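You operate a simulated robot arm through the tools that you are given. There is no shell and no other tool.

You are at the controls of a simulated robot arm. One attempt, no reset.

## Task
Shut the tunnel down in order and cap the pipe.
Fine: heat off, wait till the screen says COLD, fan off, yellow cap on, main switch off last.
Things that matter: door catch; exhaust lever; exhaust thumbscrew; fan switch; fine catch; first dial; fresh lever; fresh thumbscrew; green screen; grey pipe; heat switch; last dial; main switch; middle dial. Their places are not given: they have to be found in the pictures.

It is judged by the outcome, as a careful person would: the job done as asked, and still so three seconds after it is handed in. It fails if anything else is knocked over, pushed out of place, dropped, spilled or broken. A push-on lid holds only when it is set on centred and level and pressed home; a screw cap is set on level and turned clockwise until tight.

## Robot
A 6-joint arm with a two-finger gripper, fixed in place. Base frame: the origin is at the foot of the arm, x ahead of it, y to its left, z up. Units: mm, rad, N and s.
Its first joint turns from -2.897 to 2.897 rad. Payload 3.43 kg.
The TCP is the grasp point between the finger pads, 20 mm short of the fingertips. In the tool frame z runs along the fingers and y along their closing line. Largest opening 190 mm; the body of the gripper starts 248 mm behind the TCP.
Orientation is that of the tool frame in the base frame, as a unit quaternion [x, y, z, w]. With the fingers straight down and closing along the base's y, the tool's x points along the base's -x, its y along +y and its z along -z.

## Interface
- The arm moves only by the tool step_arm. Its arguments are lists of equal length, an entry for each row: "linear": the shift along the base's x, y, z in mm, a list of three; "turn": the turn, a rotation vector about the base's x, y, z in rad, a list of three. In form: {"linear": [[dx, dy, dz], ...], "turn": [[wx, wy, wz], ...]}. A call has 1 to 20 rows; each row shifts and turns the commanded pose from where the row before left it. "grip" is the opening, from 0 (shut) to 1 (fully open), set as the call begins (left out, the last holds). Each row takes 0.2 s and may step no farther than 50 mm and 0.15 rad from the row before; otherwise, or with a gripper value out of range, the whole call is refused. Where a pose cannot be reached the arm comes as near as it can. A force on the tool above 40 N (or 10 N above the force at the start of the call, whichever is more), or a blocked arm, ends the call early, and 0.2 s more pass. Each finger travels about 45 mm/s and halts on what it meets, pressing with about 24 N; the grip force reading is that of the motor and also rises with nothing between the fingers. The clock runs only during rows and for 0.2 s after the last one: add rows that do not move to give the fingers time. The reply holds the time, the measured pose of the TCP, the force on the tool along the base axes, the opening and the grip force, in the units named above and with some noise, with the torque about the TCP (base axes, N m) and any sound that the robot's microphone picked up, and new pictures: "pictures" is both (left out), scene, wrist or none.
- Cameras (640 x 400 px; columns grow to the right, rows downward): "scene" is fixed at [51.3, -501.1, 1482.6]; the picture's right is [0.44, -0.90, 0.00], its down [-0.41, -0.20, -0.89] and it looks along [0.80, 0.39, -0.46] (base axes); focal length 319 px, centre (320, 200). "wrist" rides on the gripper at [70, -8, -288] in the tool frame; the picture's right is [0.12, 0.99, 0.00], its down [-0.96, 0.11, -0.25] and it looks along [-0.25, 0.03, 0.97] (tool axes); focal length 261 px, centre (320, 200).
- slide_trunk(by): slides the trunk up (or, below 0, down) by that many mm; the arm rides with it, the base frame stays. It gives what a move gives, with no picture.
- pixel_to_xyz(camera, pixels): for up to 12 pixels [column, row] of the newest picture of that camera ("zoom" is the newest enlarged one), the place [x, y, z] in the base frame of the surface seen there, good to about 2 mm. It takes no simulated time.
- inspect(camera, box): a new picture of the part [left, top, right, bottom] of that camera's present view, enlarged. It takes no simulated time.
- hand_in(): hands the job in; it is judged then, once.

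Unless the task says otherwise, let go and move clear before handing in.

The tools are called after "Call:" as a command line: name --argument value ..., lists and objects as JSON in quotes. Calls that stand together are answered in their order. step_arm: Moves the arm, as the interface text tells. Its arguments: {"type":"object","properties":{"linear":{"type":"array","items":{"type":"array","items":{"type":"number"}}},"turn":{"type":"array","items":{"type":"array","items":{"type":"number"}}},"grip":{"type":"number"},"pictures":{"type":"string","enum":["both","scene","wrist","none"]}},"required":["linear","turn"]} The other tools are called the same way: slide_trunk (by) slides the trunk up or down; pixel_to_xyz (camera, pixels) gives the place of the surface under pixels of a picture; inspect (camera, box) takes an enlarged picture of a part of a camera's view; hand_in () hands the job in.

At the start:

```text
clock: 0.0
ee_pos: [678.9, 240.4, 1163.8]
tcp_rot: [-0.001, 1.0, 0.0, 0.0]
wrist_force: [-0.7, -0.3, 0.9]
wrist_torque: [-0.03, -0.01, 0.01]
width: 190.1
gripper_force: 0.1
trunk travel left (down, up): [-175.0, 65.0]
```

scene: 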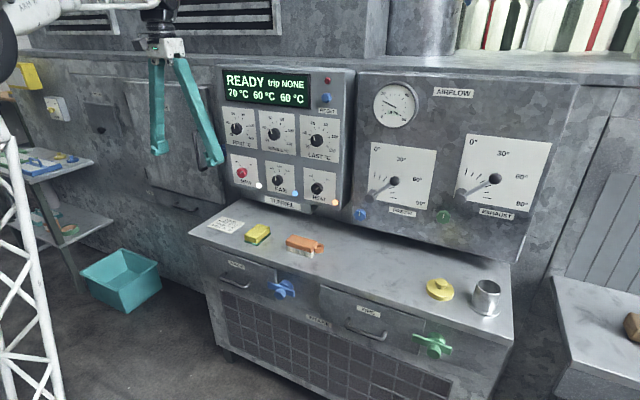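
wrist: 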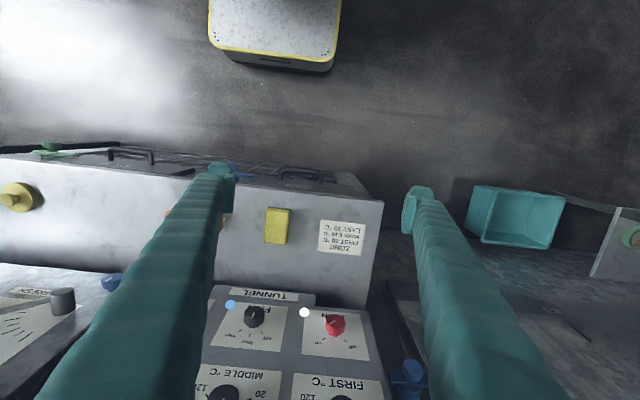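

The scene picture shows the panel with a screen at (265,88), six knobs, and the yellow cap at (440,288) next to the grey pipe at (486,298). I'll enlarge the important parts first.

Call:
inspect --camera "scene" --box '[210, 60, 360, 215]'

Call:
inspect --camera "scene" --box '[400, 250, 530, 370]'

Call:
inspect --camera "scene" --box '[190, 200, 340, 310]'

Call:
inspect --camera "scene" --box '[350, 70, 580, 230]'

```text
2.58 times, centred on (285, 138) of scene
```

zoom: 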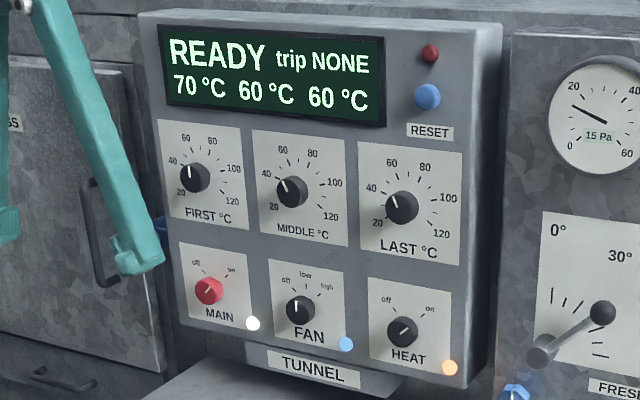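

```text
3.33 times, centred on (465, 310) of scene
```

zoom: 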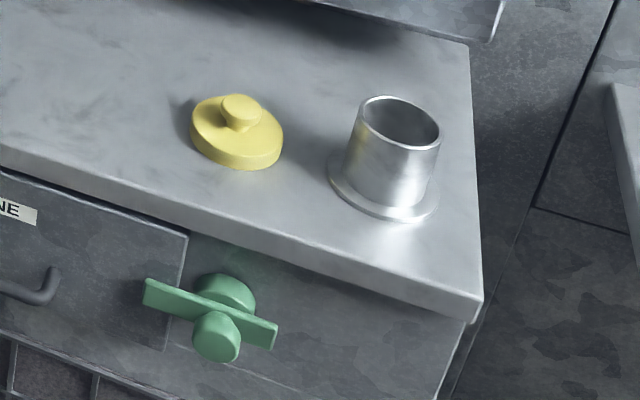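

```text
3.64 times, centred on (265, 255) of scene
```

zoom: 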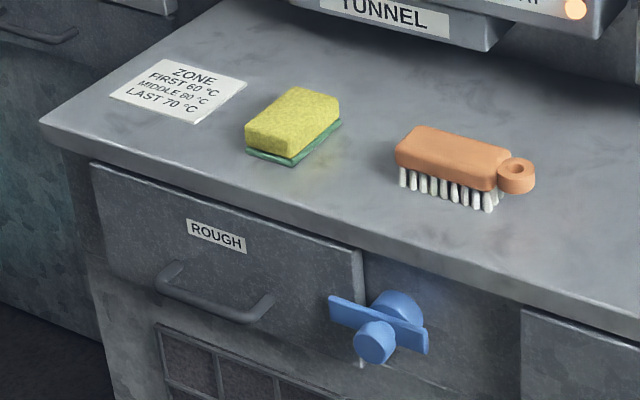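

```text
2.50 times, centred on (465, 150) of scene
```

zoom: 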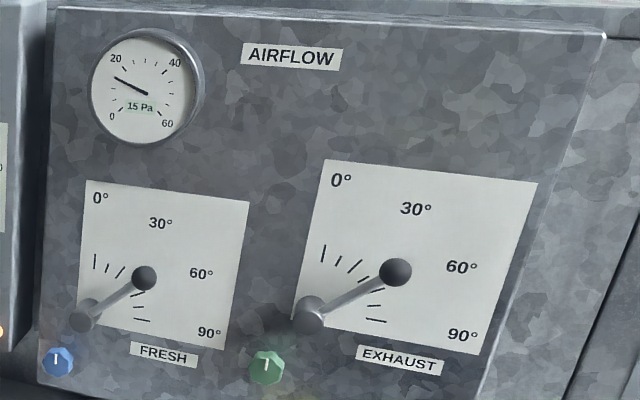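

The panel reads READY, main and heat are on, the fan is near low, and the cap lies to the left of the pipe. Next I'll zoom in on the switches and take 3D points.

Call:
inspect --camera "scene" --box '[222, 150, 350, 215]'

Call:
pixel_to_xyz --camera "scene" --pixels '[[242, 172], [278, 180], [317, 188], [237, 185], [272, 195], [310, 202], [325, 180], [332, 188], [260, 172], [295, 180], [220, 70], [350, 70]]'

Call:
pixel_to_xyz --camera "scene" --pixels '[[440, 281], [439, 292], [428, 288], [453, 294], [479, 283], [497, 287], [488, 281], [485, 291], [460, 297], [510, 317], [380, 280], [515, 268]]'

```text
5.00 times, centred on (286, 182) of scene
```

zoom: 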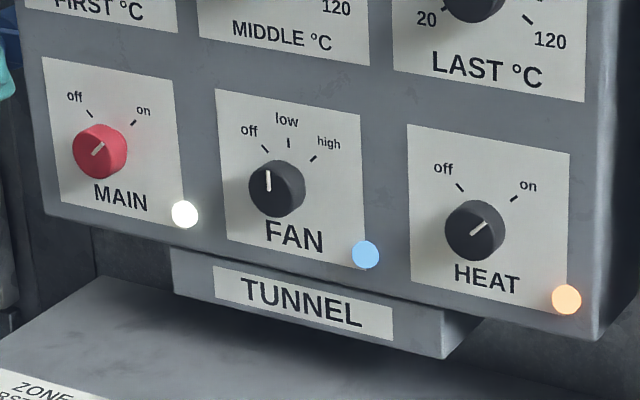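

```text
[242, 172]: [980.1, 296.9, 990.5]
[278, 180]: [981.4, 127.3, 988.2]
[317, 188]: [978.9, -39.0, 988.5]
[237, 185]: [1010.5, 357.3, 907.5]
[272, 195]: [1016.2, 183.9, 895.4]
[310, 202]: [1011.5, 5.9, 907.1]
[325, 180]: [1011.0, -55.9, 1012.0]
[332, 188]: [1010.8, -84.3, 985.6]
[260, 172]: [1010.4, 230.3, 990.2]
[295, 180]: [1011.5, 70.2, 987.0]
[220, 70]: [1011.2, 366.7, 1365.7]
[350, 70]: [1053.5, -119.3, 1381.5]
```

```text
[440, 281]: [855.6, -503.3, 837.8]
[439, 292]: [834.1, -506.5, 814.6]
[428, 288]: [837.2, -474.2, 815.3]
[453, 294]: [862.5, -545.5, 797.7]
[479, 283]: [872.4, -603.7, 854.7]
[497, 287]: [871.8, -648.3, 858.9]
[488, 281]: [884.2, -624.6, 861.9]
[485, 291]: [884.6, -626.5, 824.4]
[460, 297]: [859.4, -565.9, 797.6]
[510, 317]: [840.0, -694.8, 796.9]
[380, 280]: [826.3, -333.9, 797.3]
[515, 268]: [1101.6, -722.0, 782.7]
```

The knobs sit at about z=988 and stick out to x=980 from the panel face at x=1011. Main is at y=297, fan at y=128 and heat at y=-39. I'll turn the tool to point forward in front of the heat switch.

Call:
step_arm --linear '[[11, -25.4, -16], [11, -25.4, -16], [11, -25.4, -16], [11, -25.4, -16], [11, -25.4, -16], [11, -25.4, -16], [11, -25.4, -16], [11, -25.4, -16], [11, -25.4, -16], [11, -25.4, -16], [11, -25.4, -16], [0, 0, 0], [0, 0, 0]]' --turn '[[0, -0.1428, 0], [0, -0.1428, 0], [0, -0.1428, 0], [0, -0.1428, 0], [0, -0.1428, 0], [0, -0.1428, 0], [0, -0.1428, 0], [0, -0.1428, 0], [0, -0.1428, 0], [0, -0.1428, 0], [0, -0.1428, 0], [0, 0, 0], [0, 0, 0]]' --grip 0.45

Call:
pixel_to_xyz --camera "scene" --pixels '[[495, 180], [463, 192], [394, 181], [373, 194], [510, 262], [440, 250], [330, 100], [325, 98], [359, 214], [443, 217]]'

```text
clock: 2.8
ee_pos: [854.4, 13.8, 1041.9]
tcp_rot: [0.037, 0.74, -0.028, 0.671]
wrist_force: [-0.1, -0.7, 0.1]
wrist_torque: [0.02, -0.04, -0.03]
width: 85.6
gripper_force: 0.1
out of reach, approached as far as the arm can: row 7, 8, 10, 11
trunk travel left (down, up): [-175.0, 65.0]
```

scene: 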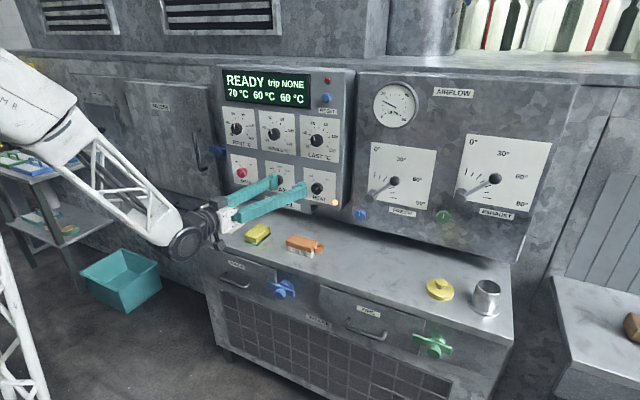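
wrist: 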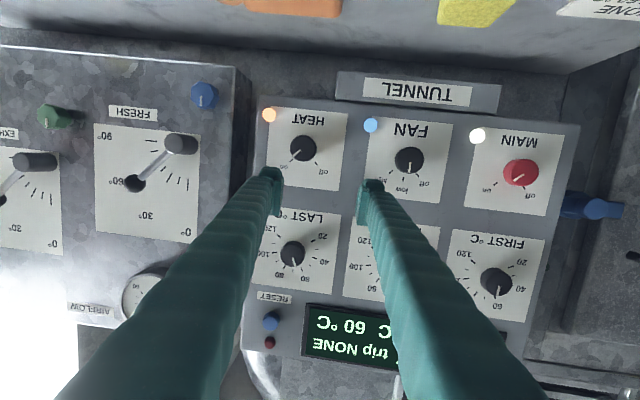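

```text
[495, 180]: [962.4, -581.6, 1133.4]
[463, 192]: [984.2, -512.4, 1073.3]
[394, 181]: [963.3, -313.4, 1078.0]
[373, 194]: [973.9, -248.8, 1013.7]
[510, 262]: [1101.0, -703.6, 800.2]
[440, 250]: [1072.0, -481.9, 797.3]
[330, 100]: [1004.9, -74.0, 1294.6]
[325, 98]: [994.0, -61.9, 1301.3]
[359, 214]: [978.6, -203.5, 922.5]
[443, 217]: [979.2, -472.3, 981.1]
```

The arm stopped short at (854,14,1042) because some rows were out of reach, most likely the wrist being too close to the base. A small forward move will show what the commanded pose is now.

Call:
step_arm --linear '[[20, 0, 0], [20, 0, 0], [0, 0, 0]]' --turn '[[0, 0, 0], [0, 0, 0], [0, 0, 0]]' --pictures "none"

```text
clock: 3.6
ee_pos: [887.9, 41.3, 1038.6]
tcp_rot: [0.027, 0.737, -0.02, 0.675]
wrist_force: [-0.2, 0.4, -0.3]
wrist_torque: [0.02, 0.0, 0.03]
width: 85.6
gripper_force: 0.1
out of reach, approached as far as the arm can: row 1, 2
trunk travel left (down, up): [-175.0, 65.0]
```

The tool drifted sideways in y, so a joint limit is probably getting in the way. I'll look at the arm's posture to see which one.

Call:
inspect --camera "scene" --box '[0, 30, 320, 300]'

Call:
pixel_to_xyz --camera "scene" --pixels '[[10, 90], [40, 110], [70, 135], [150, 220], [187, 242], [10, 150], [30, 250], [45, 350], [5, 130], [205, 225], [20, 200], [60, 390]]'

```text
1.48 times, centred on (160, 165) of scene
```

zoom: 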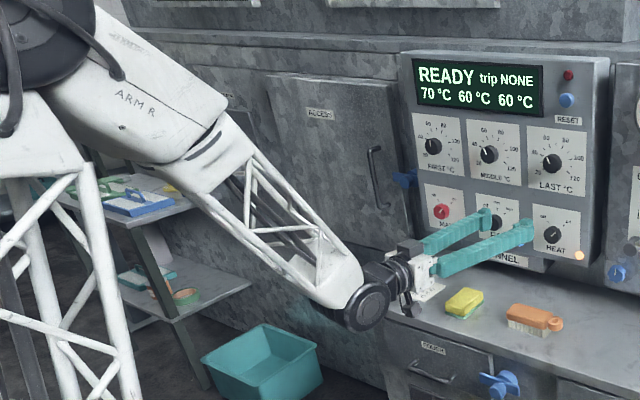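

```text
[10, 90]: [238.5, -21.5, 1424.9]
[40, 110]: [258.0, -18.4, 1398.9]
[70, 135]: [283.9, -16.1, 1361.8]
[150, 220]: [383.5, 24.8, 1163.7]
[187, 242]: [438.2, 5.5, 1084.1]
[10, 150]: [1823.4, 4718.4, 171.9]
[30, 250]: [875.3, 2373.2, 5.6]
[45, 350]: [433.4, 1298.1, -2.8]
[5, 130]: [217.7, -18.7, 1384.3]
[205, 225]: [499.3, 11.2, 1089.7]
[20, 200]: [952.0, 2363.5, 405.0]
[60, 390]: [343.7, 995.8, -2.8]
```

The elbow at about (200,0,1450) is sharply folded, with the upper arm rising from a low shoulder. Lowering the trunk should move the shoulder away from the wrist and free it, so I'll slide down 100 mm.

Call:
slide_trunk --by -100

Call:
step_arm --linear '[[0, -10, 10], [0, -10, 10], [0, -10, 10], [0, -10, 10], [0, 0, 0]]' --turn '[[0, 0, 0], [0, 0, 0], [0, 0, 0], [0, 0, 0], [0, 0, 0]]' --pictures "scene"

```text
clock: 4.9
ee_pos: [886.0, 42.9, 937.8]
tcp_rot: [0.027, 0.737, -0.021, 0.675]
wrist_force: [0.0, 0.5, 0.1]
wrist_torque: [0.01, 0.01, -0.02]
width: 85.6
gripper_force: 0.0
trunk travel left (down, up): [-75.0, 165.0]
```

```text
clock: 6.1
ee_pos: [883.7, 25.3, 971.7]
tcp_rot: [0.031, 0.738, -0.025, 0.674]
wrist_force: [0.1, 0.1, 1.1]
wrist_torque: [0.01, -0.03, 0.0]
width: 85.5
gripper_force: 0.0
out of reach, approached as far as the arm can: row 2, 3, 4
trunk travel left (down, up): [-75.0, 165.0]
```

scene: 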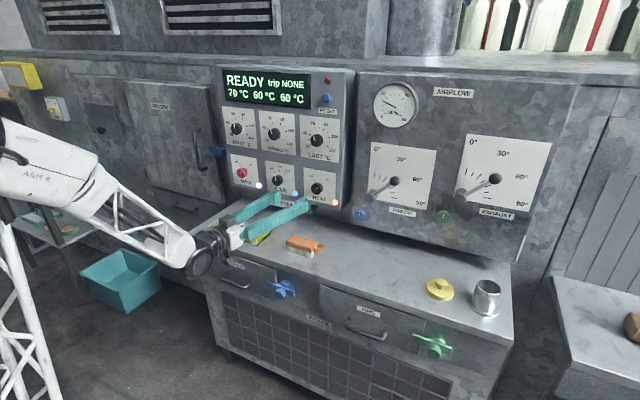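

The readings fit a wrist forearm-roll joint at its ±2.9 rad limit: the tool's yaw relative to the arm plane sticks at about -10° each time. I'll yaw the tool a bit to the right, then lower the trunk fully so the forearm lies flatter and the wrist bends less.

Call:
step_arm --linear '[[0, 0, 15], [0, 0, 15], [0, 0, 15], [0, 0, 15], [0, 0, 10]]' --turn '[[0, 0, -0.06], [0, 0, -0.06], [0, 0, -0.06], [0, 0, 0], [0, 0, 0]]' --pictures "none"

Call:
slide_trunk --by -75

Call:
step_arm --linear '[[0, -16, 0], [0, -16, 0], [0, -16, 0], [0, -16, 0], [0, 0, 0]]' --turn '[[0, -0.025, 0], [0, -0.025, 0], [0, -0.025, 0], [0, -0.025, 0], [0, 0, 0]]'

Call:
pixel_to_xyz --camera "scene" --pixels '[[10, 190], [40, 200], [70, 215], [100, 230], [120, 240], [140, 250], [190, 265], [200, 262], [15, 160], [240, 255], [250, 250], [215, 250]]'

```text
clock: 7.3
ee_pos: [882.8, 26.5, 1042.5]
tcp_rot: [0.093, 0.732, -0.082, 0.67]
wrist_force: [0.1, -0.5, 0.5]
wrist_torque: [-0.04, 0.01, -0.01]
width: 85.4
gripper_force: 0.1
trunk travel left (down, up): [-75.0, 165.0]
```

```text
clock: 8.4
ee_pos: [882.3, 26.7, 967.2]
tcp_rot: [0.093, 0.732, -0.081, 0.67]
wrist_force: [-0.2, -0.5, -0.2]
wrist_torque: [-0.03, 0.01, 0.03]
width: 85.7
gripper_force: 0.1
trunk travel left (down, up): [0.0, 240.0]
```

```text
clock: 9.7
ee_pos: [882.2, -37.8, 965.4]
tcp_rot: [0.098, 0.697, -0.076, 0.706]
wrist_force: [0.2, -0.3, 0.0]
wrist_torque: [0.01, 0.0, -0.01]
width: 85.5
gripper_force: 0.1
trunk travel left (down, up): [0.0, 240.0]
```

scene: 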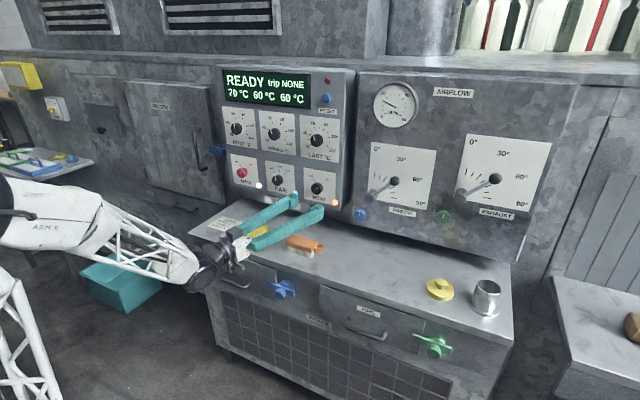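
wrist: 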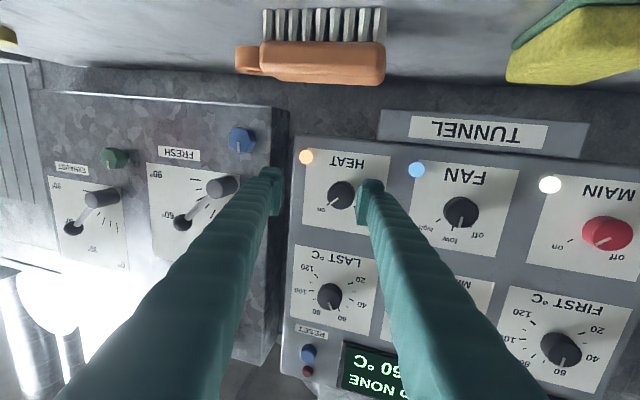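

```text
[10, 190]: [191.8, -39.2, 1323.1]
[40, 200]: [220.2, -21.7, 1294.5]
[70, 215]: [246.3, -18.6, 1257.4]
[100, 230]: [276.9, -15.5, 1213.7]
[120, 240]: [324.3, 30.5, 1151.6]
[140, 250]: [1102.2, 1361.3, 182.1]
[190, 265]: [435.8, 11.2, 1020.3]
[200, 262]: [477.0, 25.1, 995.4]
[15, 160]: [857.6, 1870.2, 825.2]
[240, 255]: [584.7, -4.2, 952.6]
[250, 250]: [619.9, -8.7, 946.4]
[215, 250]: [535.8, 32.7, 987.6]
```

There are no reach complaints now: the tool is level, yawed -14°, in front of the heat knob. Before touching anything I'll test the tool-roll range in free air, since the knob needs a 90° counter-clockwise turn.

Call:
step_arm --linear '[[0, 0, 0], [0, 0, 0], [0, 0, 0], [0, 0, 0], [0, 0, 0], [0, 0, 0], [0, 0, 0], [0, 0, 0], [0, 0, 0], [0, 0, 0], [0, 0, 0], [0, 0, 0], [0, 0, 0], [0, 0, 0], [0, 0, 0], [0, 0, 0], [0, 0, 0], [0, 0, 0], [0, 0, 0]]' --turn '[[-0.127, 0.032, -0.001], [-0.127, 0.032, -0.001], [-0.127, 0.032, -0.001], [-0.127, 0.032, -0.001], [-0.127, 0.032, -0.001], [-0.127, 0.032, -0.001], [-0.127, 0.032, -0.001], [-0.127, 0.032, -0.001], [-0.127, 0.032, -0.001], [-0.127, 0.032, -0.001], [-0.127, 0.032, -0.001], [-0.127, 0.032, -0.001], [-0.127, 0.032, -0.001], [-0.127, 0.032, -0.001], [-0.127, 0.032, -0.001], [-0.127, 0.032, -0.001], [-0.127, 0.032, -0.001], [-0.127, 0.032, -0.001], [0, 0, 0]]'

```text
clock: 13.7
ee_pos: [882.6, -38.6, 966.9]
tcp_rot: [0.608, -0.356, 0.681, -0.199]
wrist_force: [-0.5, -0.4, 0.1]
wrist_torque: [0.0, 0.04, 0.03]
width: 85.6
gripper_force: 0.1
trunk travel left (down, up): [0.0, 240.0]
```

scene: 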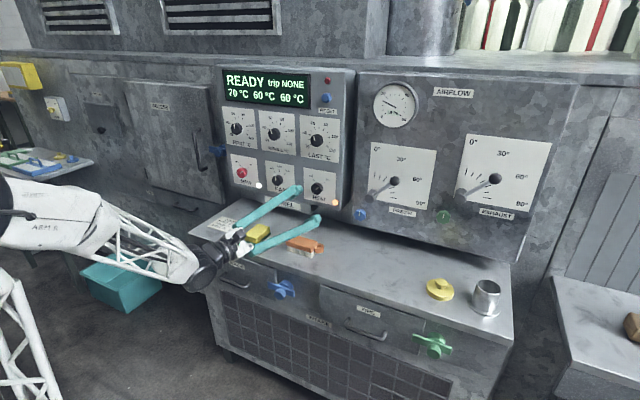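
wrist: 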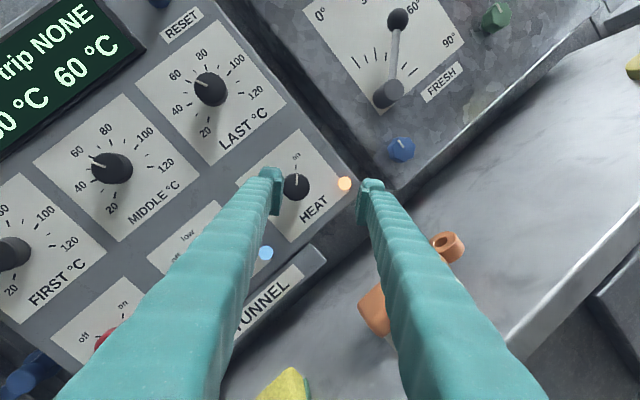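

The full roll range works, and this view shows the heat knob at (296,187) with its pointer toward "on". I'll measure the knob precisely from this view.

Call:
inspect --camera "wrist" --box '[240, 120, 370, 240]'

Call:
pixel_to_xyz --camera "wrist" --pixels '[[296, 187], [290, 187], [302, 187], [296, 181], [296, 193], [344, 184], [325, 178], [340, 195], [296, 160], [320, 160]]'

```text
3.33 times, centred on (305, 180) of wrist
```

zoom: 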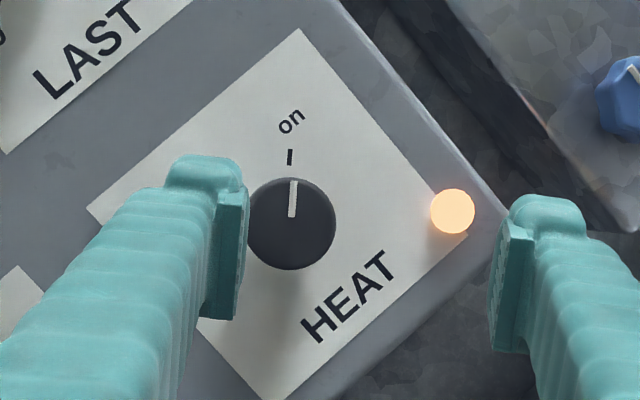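

```text
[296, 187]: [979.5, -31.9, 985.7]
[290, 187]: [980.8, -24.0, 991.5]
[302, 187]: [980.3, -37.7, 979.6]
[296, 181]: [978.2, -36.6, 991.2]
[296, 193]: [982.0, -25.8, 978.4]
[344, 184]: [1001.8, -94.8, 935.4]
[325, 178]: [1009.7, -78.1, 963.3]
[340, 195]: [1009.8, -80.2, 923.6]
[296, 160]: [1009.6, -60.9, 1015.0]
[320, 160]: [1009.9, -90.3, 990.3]
```

Call:
pixel_to_xyz --camera "zoom" --pixels '[[252, 223], [333, 223], [292, 182], [292, 265], [263, 195], [320, 195], [263, 252], [320, 252], [292, 223], [453, 211], [437, 230]]'

```text
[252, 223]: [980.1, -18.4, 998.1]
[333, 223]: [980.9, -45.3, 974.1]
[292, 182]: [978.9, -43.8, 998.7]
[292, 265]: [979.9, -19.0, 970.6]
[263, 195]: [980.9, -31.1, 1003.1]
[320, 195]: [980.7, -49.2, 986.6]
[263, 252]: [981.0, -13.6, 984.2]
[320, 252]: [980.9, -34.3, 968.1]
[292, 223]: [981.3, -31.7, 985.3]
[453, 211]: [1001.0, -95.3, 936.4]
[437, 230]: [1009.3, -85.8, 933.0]
```

The heat knob's centre is about (980,-32,985.5) with a 19 mm radius, and the lamp is well clear. I'll roll back 90° to the start angle and line up on the knob.

Call:
step_arm --linear '[[0, 0.7, 1.55], [0, 0.7, 1.55], [0, 0.7, 1.55], [0, 0.7, 1.55], [0, 0.7, 1.55], [0, 0.7, 1.55], [0, 0.7, 1.55], [0, 0.7, 1.55], [0, 0.7, 1.55], [0, 0.7, 1.55], [0, 0.7, 1.55], [0, 0.7, 1.55], [15, 0, 0], [15, 0, 0], [15, 0, 0], [0, 0, 0]]' --turn '[[0.127, -0.032, 0.001], [0.127, -0.032, 0.001], [0.127, -0.032, 0.001], [0.127, -0.032, 0.001], [0.127, -0.032, 0.001], [0.127, -0.032, 0.001], [0.127, -0.032, 0.001], [0.127, -0.032, 0.001], [0.127, -0.032, 0.001], [0.127, -0.032, 0.001], [0.127, -0.032, 0.001], [0.127, -0.032, 0.001], [0, 0, 0], [0, 0, 0], [0, 0, 0], [0, 0, 0]]'

```text
clock: 17.1
ee_pos: [927.6, -29.4, 986.1]
tcp_rot: [-0.178, 0.682, -0.34, 0.623]
wrist_force: [-0.3, -0.5, 0.8]
wrist_torque: [0.02, -0.02, 0.02]
width: 85.7
gripper_force: 0.1
trunk travel left (down, up): [0.0, 240.0]
```

scene: 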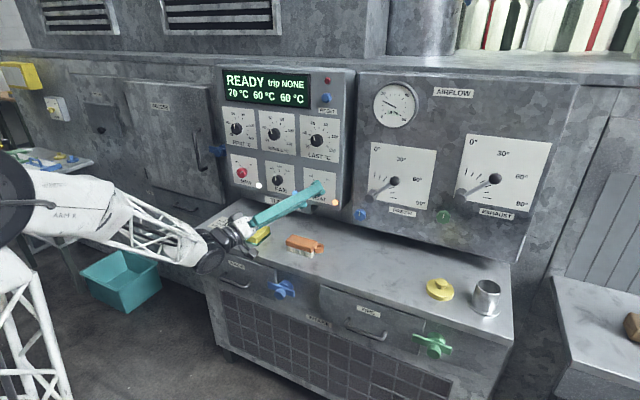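
wrist: 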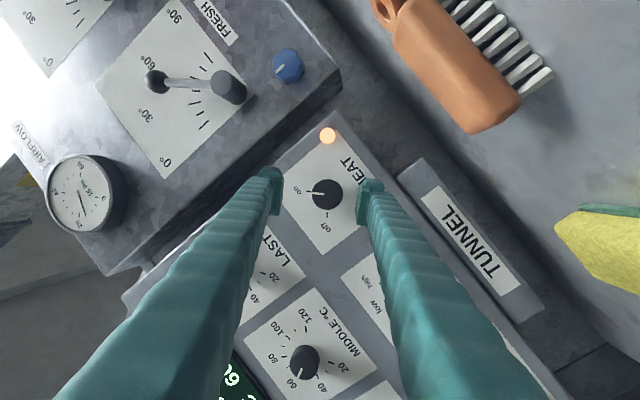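

The knob at (327,195) is centred between the fingers. I'll advance to x≈977 and then close.

Call:
step_arm --linear '[[10, 0, 0], [10, 0, 0], [10, 0, 0], [10, 0, 0], [9, 0, 0], [0, 0, 0]]' --turn '[[0, 0, 0], [0, 0, 0], [0, 0, 0], [0, 0, 0], [0, 0, 0], [0, 0, 0]]'

Call:
inspect --camera "wrist" --box '[240, 120, 400, 240]'

```text
clock: 18.4
ee_pos: [976.6, -29.5, 984.4]
tcp_rot: [-0.177, 0.682, -0.341, 0.623]
wrist_force: [-0.6, 0.2, -0.3]
wrist_torque: [0.04, 0.0, -0.01]
width: 85.5
gripper_force: 0.0
trunk travel left (down, up): [0.0, 240.0]
```

scene: 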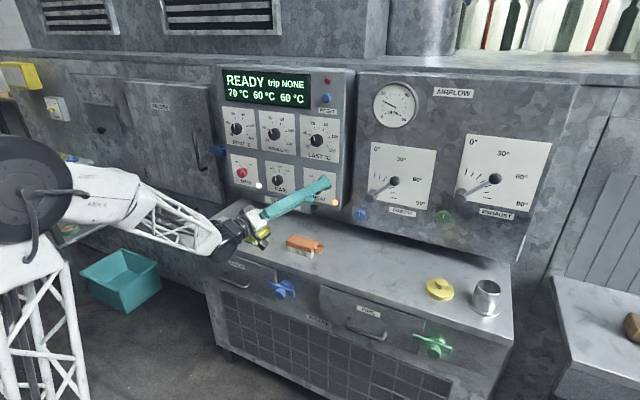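
wrist: 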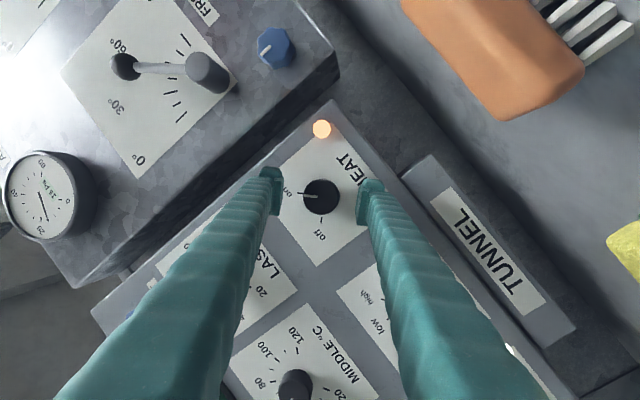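

```text
3.33 times, centred on (320, 180) of wrist
```

zoom: 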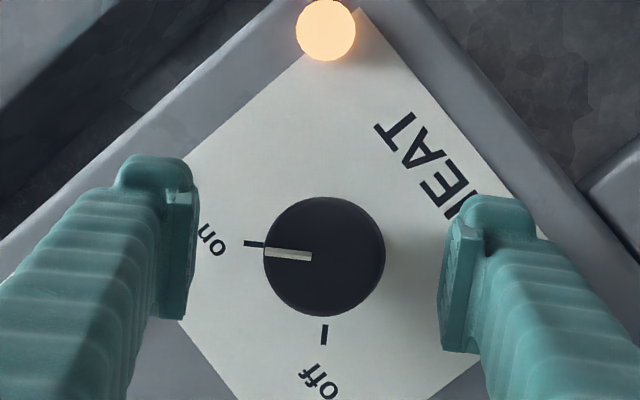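

The knob is centred between the pads, with "on" at the pointer and "off" 90° counter-clockwise. I'll close on it.

Call:
step_arm --linear '[[0, 0, 0], [0, 0, 0], [0, 0, 0], [0, 0, 0], [0, 0, 0]]' --turn '[[0, 0, 0], [0, 0, 0], [0, 0, 0], [0, 0, 0], [0, 0, 0]]' --grip 0.15 --pictures "wrist"

```text
clock: 19.6
ee_pos: [977.3, -29.4, 981.7]
tcp_rot: [-0.177, 0.682, -0.341, 0.622]
wrist_force: [-0.3, 6.0, -7.0]
wrist_torque: [-0.05, 0.2, 0.32]
width: 39.7
gripper_force: 44.9
trunk travel left (down, up): [0.0, 240.0]
```

wrist: 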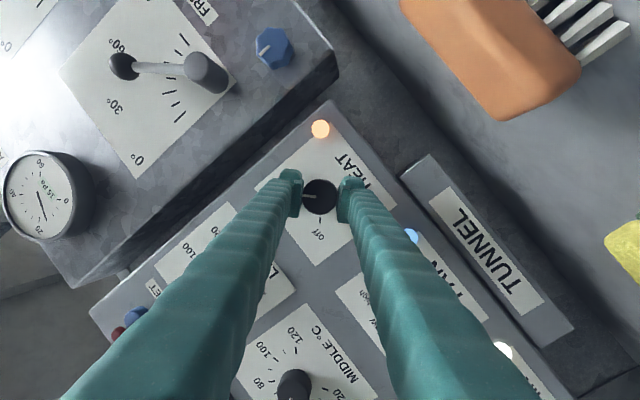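

Gripped at 39.7 mm with a small side force of about 9 N. I'll ease that off and turn 90° counter-clockwise.

Call:
step_arm --linear '[[0, 1.5, -1.5], [0, 0, 0], [0, 0, 0], [0, 0, 0], [0, 0, 0], [0, 0, 0], [0, 0, 0], [0, 0, 0]]' --turn '[[0, 0, 0], [-0.127, 0.032, -0.001], [-0.127, 0.032, -0.001], [-0.127, 0.032, -0.001], [-0.127, 0.032, -0.001], [-0.127, 0.032, -0.001], [-0.127, 0.032, -0.001], [0, 0, 0]]' --pictures "wrist"

```text
clock: 21.4
ee_pos: [976.3, -28.5, 984.7]
tcp_rot: [-0.424, 0.562, -0.554, 0.444]
wrist_force: [-6.6, 0.0, 2.3]
wrist_torque: [0.04, 0.15, -0.11]
width: 38.1
gripper_force: 45.0
trunk travel left (down, up): [0.0, 240.0]
```

wrist: 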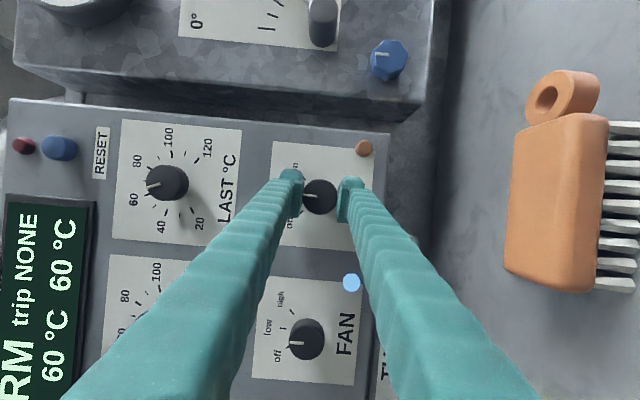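

The knob turned with the gripper, the heat lamp went out and the screen shows "WARM". I'll turn the remaining 45°.

Call:
step_arm --linear '[[0, 0, 0], [0, 0, 0], [0, 0, 0], [0, 0, 0], [0, 0, 0], [0, 0, 0], [0, 0, 0]]' --turn '[[-0.127, 0.032, -0.001], [-0.127, 0.032, -0.001], [-0.127, 0.032, -0.001], [-0.127, 0.032, -0.001], [-0.127, 0.032, -0.001], [-0.127, 0.032, -0.001], [0, 0, 0]]'

Call:
inspect --camera "wrist" --box '[240, 120, 400, 240]'

Call:
inspect --camera "scene" --box '[210, 60, 360, 215]'

```text
clock: 23.1
ee_pos: [975.4, -27.6, 985.0]
tcp_rot: [0.607, -0.357, 0.682, -0.197]
wrist_force: [-7.8, 0.1, 13.4]
wrist_torque: [-0.09, -0.26, 0.36]
width: 39.3
gripper_force: 45.1
trunk travel left (down, up): [0.0, 240.0]
```

scene: 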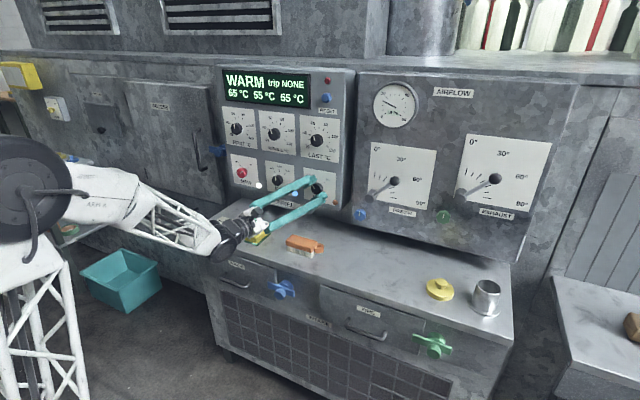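
wrist: 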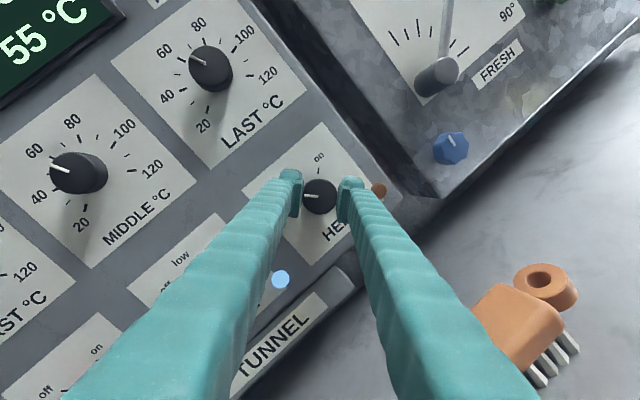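

```text
3.33 times, centred on (320, 180) of wrist
```

zoom: 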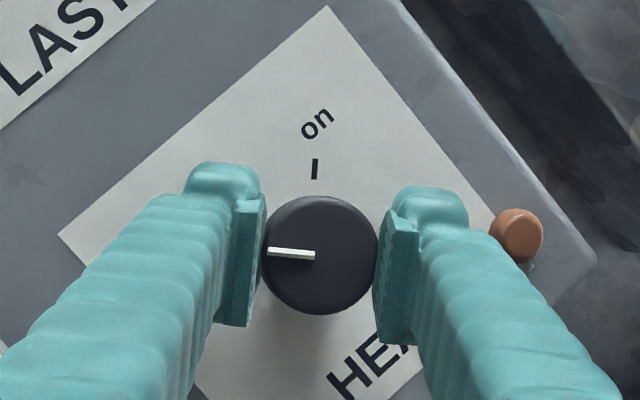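

```text
2.58 times, centred on (285, 138) of scene
```

zoom: 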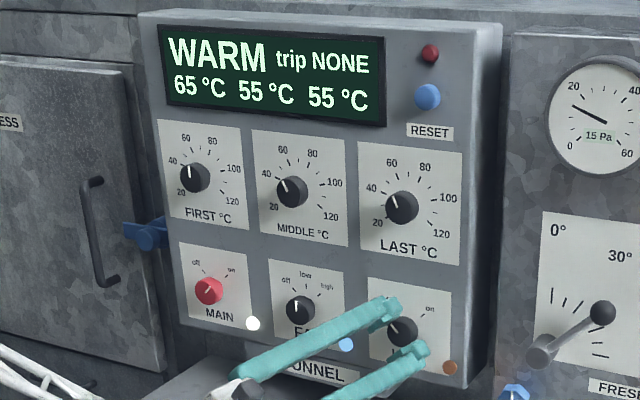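

The heat pointer is at "off" and the screen shows WARM and cooling. I'll let go and back off.

Call:
step_arm --linear '[[0, 0, 0], [0, 0, 0], [-20, 0, 0], [-20, 0, 0], [-20, 0, 0], [-20, 0, 0], [0, 0, 0]]' --turn '[[0, 0, 0], [0, 0, 0], [0, 0, 0], [0, 0, 0], [0, 0, 0], [0, 0, 0], [0, 0, 0]]' --grip 0.38

Call:
inspect --camera "wrist" --box '[100, 100, 400, 320]'

Call:
inspect --camera "scene" --box '[210, 60, 360, 215]'

```text
clock: 24.6
ee_pos: [896.7, -29.9, 985.3]
tcp_rot: [0.608, -0.356, 0.682, -0.199]
wrist_force: [0.0, -0.9, 0.0]
wrist_torque: [0.03, -0.02, 0.03]
width: 72.1
gripper_force: 0.2
trunk travel left (down, up): [0.0, 240.0]
```

scene: 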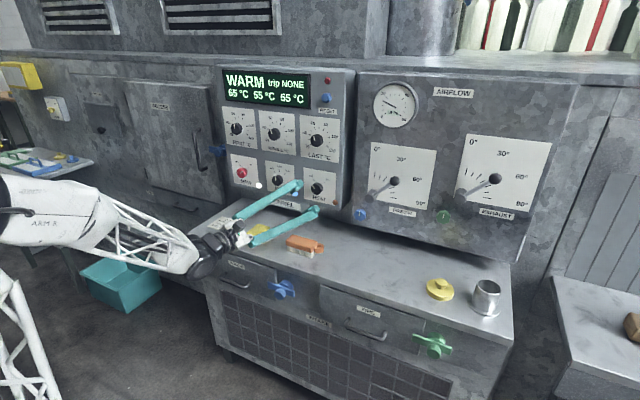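
wrist: 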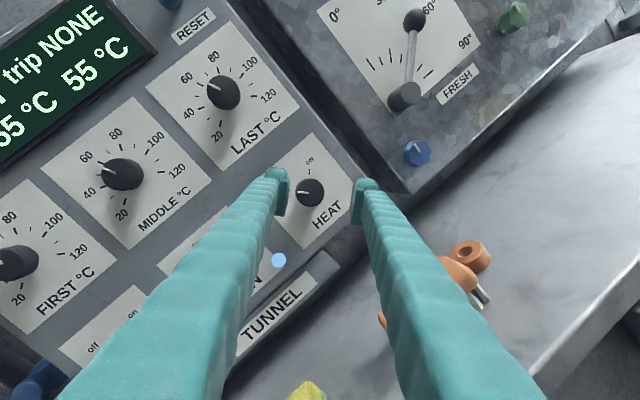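

```text
1.82 times, centred on (250, 210) of wrist
```

zoom: 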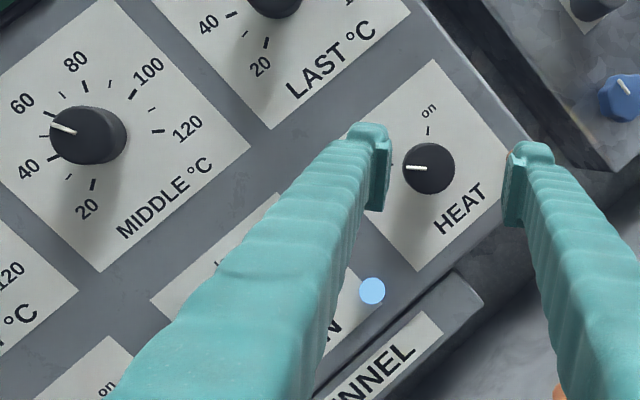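

```text
2.58 times, centred on (285, 138) of scene
```

zoom: 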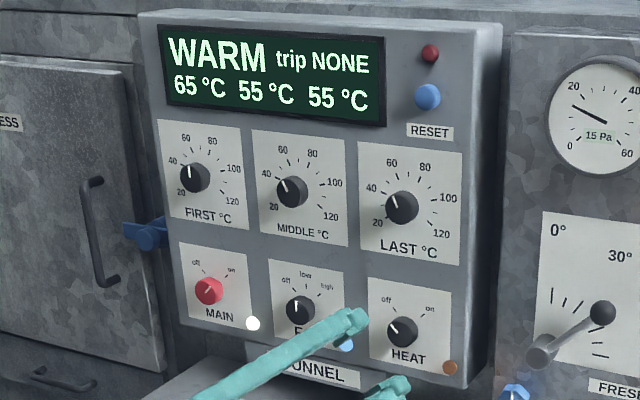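

Heat is off, and the temperatures read 65/55/55 °C WARM. While it cools I'll line up on the fan knob, with a smaller yaw and the closing line vertical.

Call:
step_arm --linear '[[0, 20.6, 0], [0, 20.6, 0], [0, 20.6, 0], [0, 20.6, 0], [0, 20.6, 0], [0, 20.6, 0], [0, 20.6, 0], [0, 20.6, 0], [0, 0, 0]]' --turn '[[0.127, -0.032, 0.001], [0.127, -0.032, 0.001], [0.127, -0.032, 0.001], [0.127, -0.032, 0.001], [0.127, -0.032, 0.001], [0.127, -0.032, 0.001], [0, 0, 0.078], [0, 0, 0.078], [0, 0, 0]]'

Call:
inspect --camera "wrist" --box '[240, 120, 400, 240]'

```text
clock: 26.6
ee_pos: [895.6, 136.2, 985.9]
tcp_rot: [-0.468, 0.527, -0.516, 0.486]
wrist_force: [0.6, -0.3, 0.1]
wrist_torque: [0.0, -0.02, 0.01]
width: 72.2
gripper_force: 0.0
trunk travel left (down, up): [0.0, 240.0]
```

scene: 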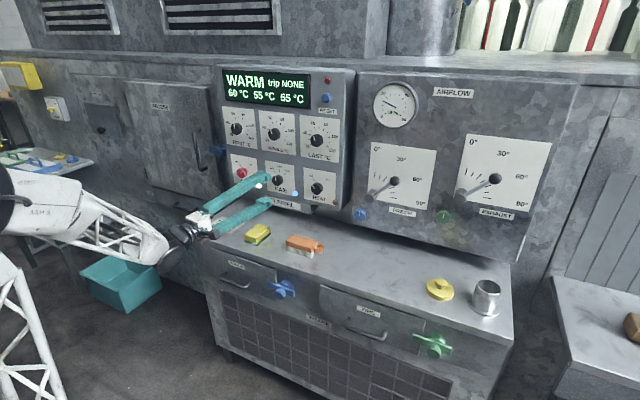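
wrist: 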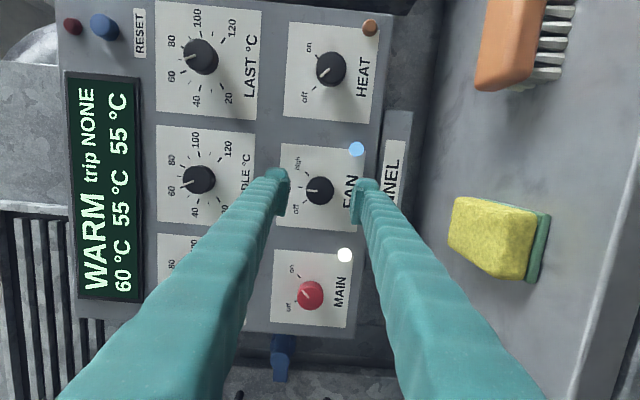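

```text
3.33 times, centred on (320, 180) of wrist
```

zoom: 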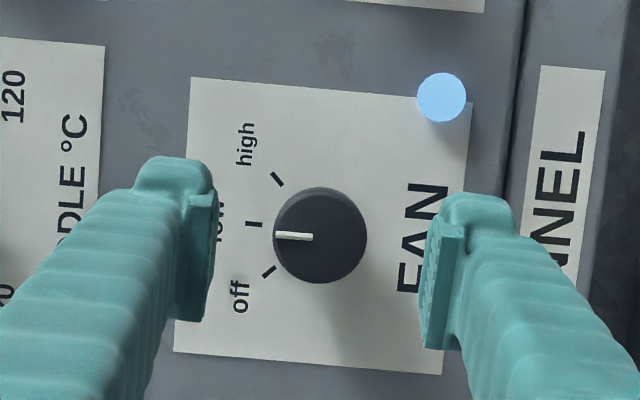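

The fan pointer is at low, and the screen, readable in the wrist view at (110,185), says WARM 60/55/55. I'll measure the fan and main knob centres.

Call:
pixel_to_xyz --camera "zoom" --pixels '[[279, 228], [361, 240], [320, 192], [320, 278], [320, 240], [442, 98]]'

Call:
pixel_to_xyz --camera "wrist" --pixels '[[310, 295], [302, 295], [318, 297], [310, 286], [310, 305]]'

```text
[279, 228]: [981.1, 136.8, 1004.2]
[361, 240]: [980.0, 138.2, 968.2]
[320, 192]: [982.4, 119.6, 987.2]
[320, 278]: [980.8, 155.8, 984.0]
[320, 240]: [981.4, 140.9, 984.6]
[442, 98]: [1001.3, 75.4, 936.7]
```

```text
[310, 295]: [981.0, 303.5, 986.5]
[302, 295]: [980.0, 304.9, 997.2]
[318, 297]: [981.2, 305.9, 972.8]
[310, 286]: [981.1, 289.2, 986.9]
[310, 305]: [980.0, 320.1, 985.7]
```

The fan knob is at (981,138,986) and main at (981,305,986). I'll advance partway and wait for the screen to change.

Call:
step_arm --linear '[[10, 0.8, 0], [10, 0.8, 0], [10, 0.9, 0], [0, 0, 0], [0, 0, 0], [0, 0, 0], [0, 0, 0], [0, 0, 0], [0, 0, 0], [0, 0, 0], [0, 0, 0], [0, 0, 0], [0, 0, 0], [0, 0, 0], [0, 0, 0], [0, 0, 0], [0, 0, 0], [0, 0, 0], [0, 0, 0], [0, 0, 0]]' --turn '[[0, 0, 0], [0, 0, 0], [0, 0, 0], [0, 0, 0], [0, 0, 0], [0, 0, 0], [0, 0, 0], [0, 0, 0], [0, 0, 0], [0, 0, 0], [0, 0, 0], [0, 0, 0], [0, 0, 0], [0, 0, 0], [0, 0, 0], [0, 0, 0], [0, 0, 0], [0, 0, 0], [0, 0, 0], [0, 0, 0]]' --pictures "scene"

Call:
step_arm --linear '[[0, 0, 0], [0, 0, 0], [0, 0, 0], [0, 0, 0], [0, 0, 0], [0, 0, 0], [0, 0, 0], [0, 0, 0], [0, 0, 0], [0, 0, 0], [0, 0, 0], [0, 0, 0], [0, 0, 0], [0, 0, 0], [0, 0, 0], [0, 0, 0], [0, 0, 0], [0, 0, 0], [0, 0, 0], [0, 0, 0]]' --turn '[[0, 0, 0], [0, 0, 0], [0, 0, 0], [0, 0, 0], [0, 0, 0], [0, 0, 0], [0, 0, 0], [0, 0, 0], [0, 0, 0], [0, 0, 0], [0, 0, 0], [0, 0, 0], [0, 0, 0], [0, 0, 0], [0, 0, 0], [0, 0, 0], [0, 0, 0], [0, 0, 0], [0, 0, 0], [0, 0, 0]]' --pictures "both"

```text
clock: 30.9
ee_pos: [924.3, 139.1, 986.5]
tcp_rot: [-0.467, 0.527, -0.516, 0.487]
wrist_force: [0.3, -0.5, -0.5]
wrist_torque: [0.02, -0.01, -0.04]
width: 72.4
gripper_force: 0.0
trunk travel left (down, up): [0.0, 240.0]
```

scene: 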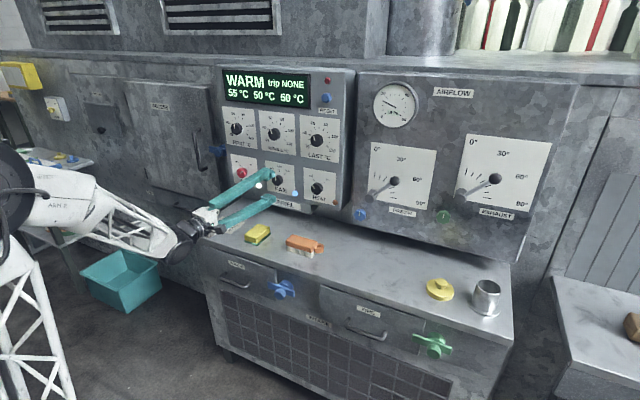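

```text
clock: 35.0
ee_pos: [924.4, 139.9, 984.3]
tcp_rot: [-0.468, 0.527, -0.518, 0.486]
wrist_force: [0.2, 0.4, -0.2]
wrist_torque: [0.03, -0.01, 0.03]
width: 72.4
gripper_force: 0.1
trunk travel left (down, up): [0.0, 240.0]
```

scene: 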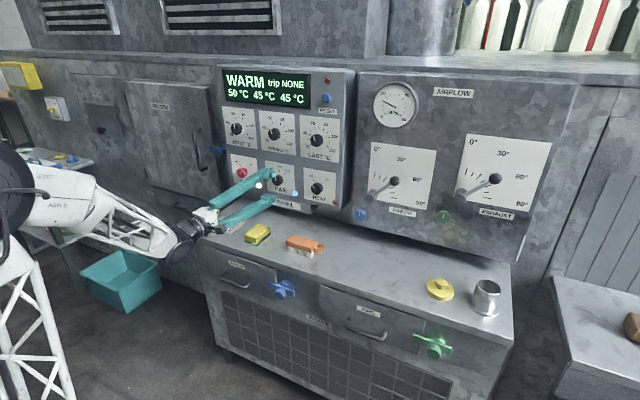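
wrist: 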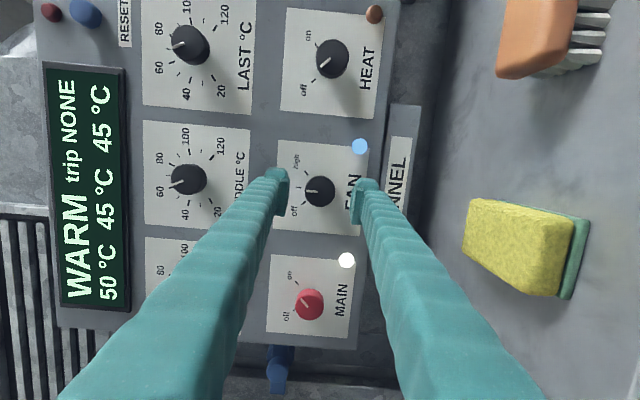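

It still says WARM at 50/45/45 °C and is falling, so I'll keep waiting.

Call:
step_arm --linear '[[0, 0, 0], [0, 0, 0], [0, 0, 0], [0, 0, 0], [0, 0, 0], [0, 0, 0], [0, 0, 0], [0, 0, 0], [0, 0, 0], [0, 0, 0], [0, 0, 0], [0, 0, 0], [0, 0, 0], [0, 0, 0], [0, 0, 0], [0, 0, 0], [0, 0, 0], [0, 0, 0], [0, 0, 0], [0, 0, 0]]' --turn '[[0, 0, 0], [0, 0, 0], [0, 0, 0], [0, 0, 0], [0, 0, 0], [0, 0, 0], [0, 0, 0], [0, 0, 0], [0, 0, 0], [0, 0, 0], [0, 0, 0], [0, 0, 0], [0, 0, 0], [0, 0, 0], [0, 0, 0], [0, 0, 0], [0, 0, 0], [0, 0, 0], [0, 0, 0], [0, 0, 0]]' --pictures "none"

Call:
step_arm --linear '[[0, 0, 0], [0, 0, 0], [0, 0, 0], [0, 0, 0], [0, 0, 0], [0, 0, 0], [0, 0, 0], [0, 0, 0], [0, 0, 0], [0, 0, 0], [0, 0, 0], [0, 0, 0], [0, 0, 0], [0, 0, 0], [0, 0, 0], [0, 0, 0], [0, 0, 0], [0, 0, 0], [0, 0, 0], [0, 0, 0]]' --turn '[[0, 0, 0], [0, 0, 0], [0, 0, 0], [0, 0, 0], [0, 0, 0], [0, 0, 0], [0, 0, 0], [0, 0, 0], [0, 0, 0], [0, 0, 0], [0, 0, 0], [0, 0, 0], [0, 0, 0], [0, 0, 0], [0, 0, 0], [0, 0, 0], [0, 0, 0], [0, 0, 0], [0, 0, 0], [0, 0, 0]]' --pictures "wrist"

```text
clock: 39.2
ee_pos: [926.3, 138.2, 985.4]
tcp_rot: [-0.468, 0.528, -0.516, 0.486]
wrist_force: [-0.2, -0.2, 0.3]
wrist_torque: [0.01, -0.02, -0.02]
width: 72.2
gripper_force: 0.0
trunk travel left (down, up): [0.0, 240.0]
```

```text
clock: 43.5
ee_pos: [926.5, 139.4, 986.1]
tcp_rot: [-0.468, 0.527, -0.517, 0.486]
wrist_force: [0.6, -0.7, 0.0]
wrist_torque: [0.02, 0.01, -0.03]
width: 72.5
gripper_force: 0.0
trunk travel left (down, up): [0.0, 240.0]
```

wrist: 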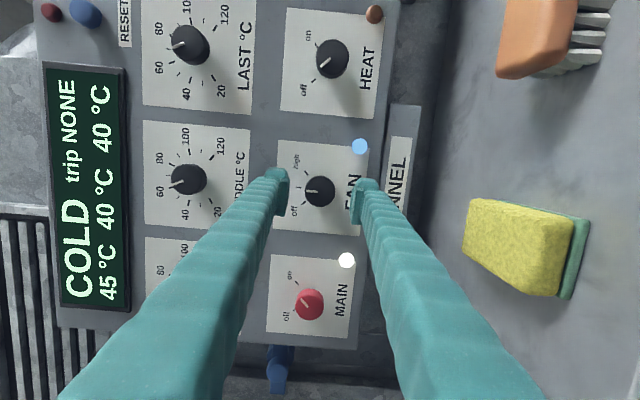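

The screen now says COLD (trip NONE, 45/40/40). I'll advance onto the fan knob and grip it.

Call:
step_arm --linear '[[13, 0, 0], [13, 0, 0], [13, 0, 0], [13, 0, 0], [0, 0, 0]]' --turn '[[0, 0, 0], [0, 0, 0], [0, 0, 0], [0, 0, 0], [0, 0, 0]]' --pictures "none"

Call:
step_arm --linear '[[0, 0, 0], [0, 0, 0], [0, 0, 0], [0, 0, 0], [0, 0, 0]]' --turn '[[0, 0, 0], [0, 0, 0], [0, 0, 0], [0, 0, 0], [0, 0, 0]]' --grip 0.15 --pictures "wrist"

```text
clock: 44.6
ee_pos: [978.4, 138.0, 984.3]
tcp_rot: [-0.467, 0.527, -0.517, 0.487]
wrist_force: [-0.2, 1.3, 0.4]
wrist_torque: [0.01, -0.04, -0.01]
width: 72.3
gripper_force: 0.1
trunk travel left (down, up): [0.0, 240.0]
```

```text
clock: 45.9
ee_pos: [978.8, 139.5, 984.2]
tcp_rot: [-0.467, 0.527, -0.517, 0.487]
wrist_force: [4.0, 0.4, 5.3]
wrist_torque: [0.0, -0.01, -0.04]
width: 38.8
gripper_force: 44.7
trunk travel left (down, up): [0.0, 240.0]
```

wrist: 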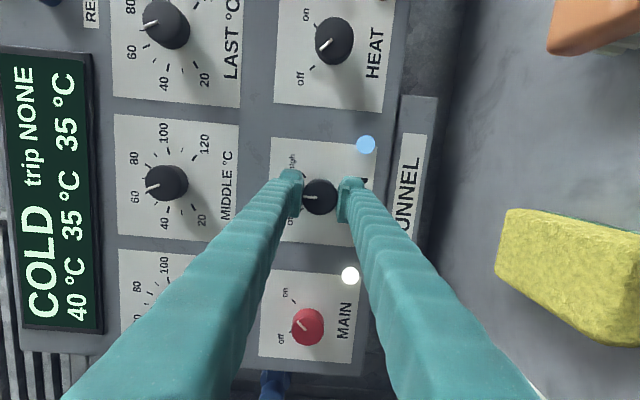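

Gripped at 38.8 mm, and the screen still says COLD. I'll turn the fan 45° counter-clockwise to off.

Call:
step_arm --linear '[[0, 0, 0], [0, 0, 0], [0, 0, 0], [0, 0, 0], [0, 0, 0], [0, 0, 0], [0, 0, 0]]' --turn '[[-0.1303, 0.0117, -0.001], [-0.1303, 0.0117, -0.001], [-0.1303, 0.0117, -0.001], [-0.1303, 0.0117, -0.001], [-0.1303, 0.0117, -0.001], [-0.1303, 0.0117, -0.001], [0, 0, 0]]'

Call:
inspect --camera "wrist" --box '[240, 120, 400, 240]'

Call:
inspect --camera "scene" --box '[210, 60, 360, 215]'

```text
clock: 47.5
ee_pos: [977.7, 139.7, 987.5]
tcp_rot: [0.633, -0.308, 0.664, -0.252]
wrist_force: [-11.0, 4.4, 10.9]
wrist_torque: [-0.03, -0.13, 0.21]
width: 38.8
gripper_force: 44.5
trunk travel left (down, up): [0.0, 240.0]
```

scene: 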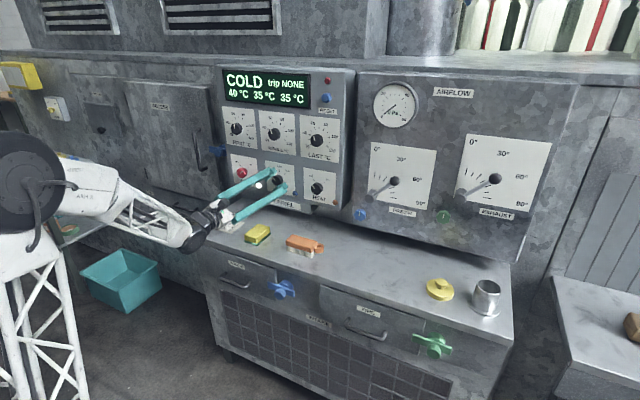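
wrist: 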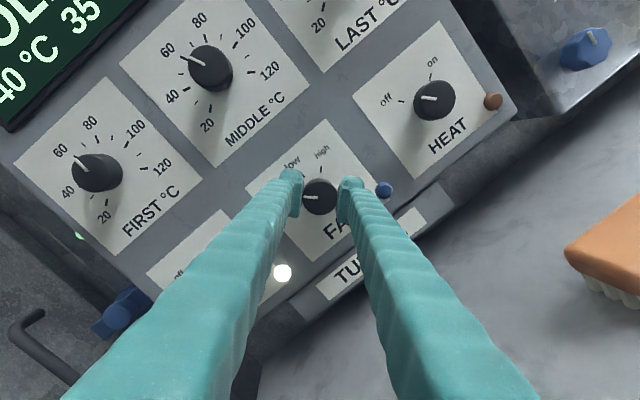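

```text
3.33 times, centred on (320, 180) of wrist
```

zoom: 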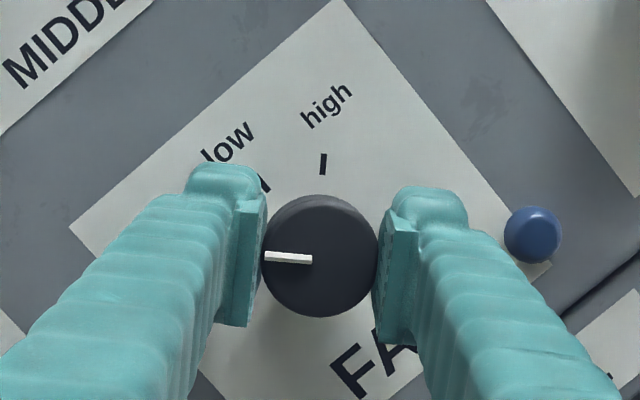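

```text
2.58 times, centred on (285, 138) of scene
```

zoom: 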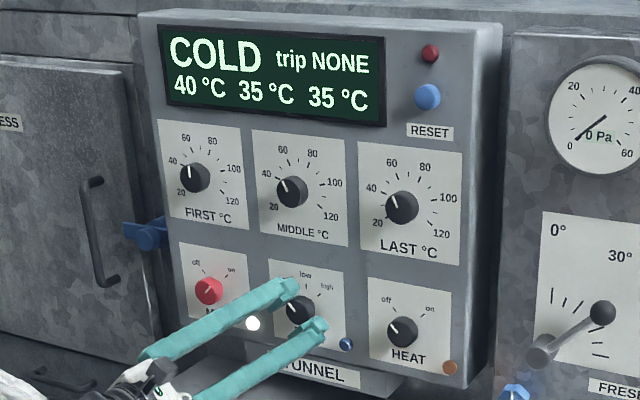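

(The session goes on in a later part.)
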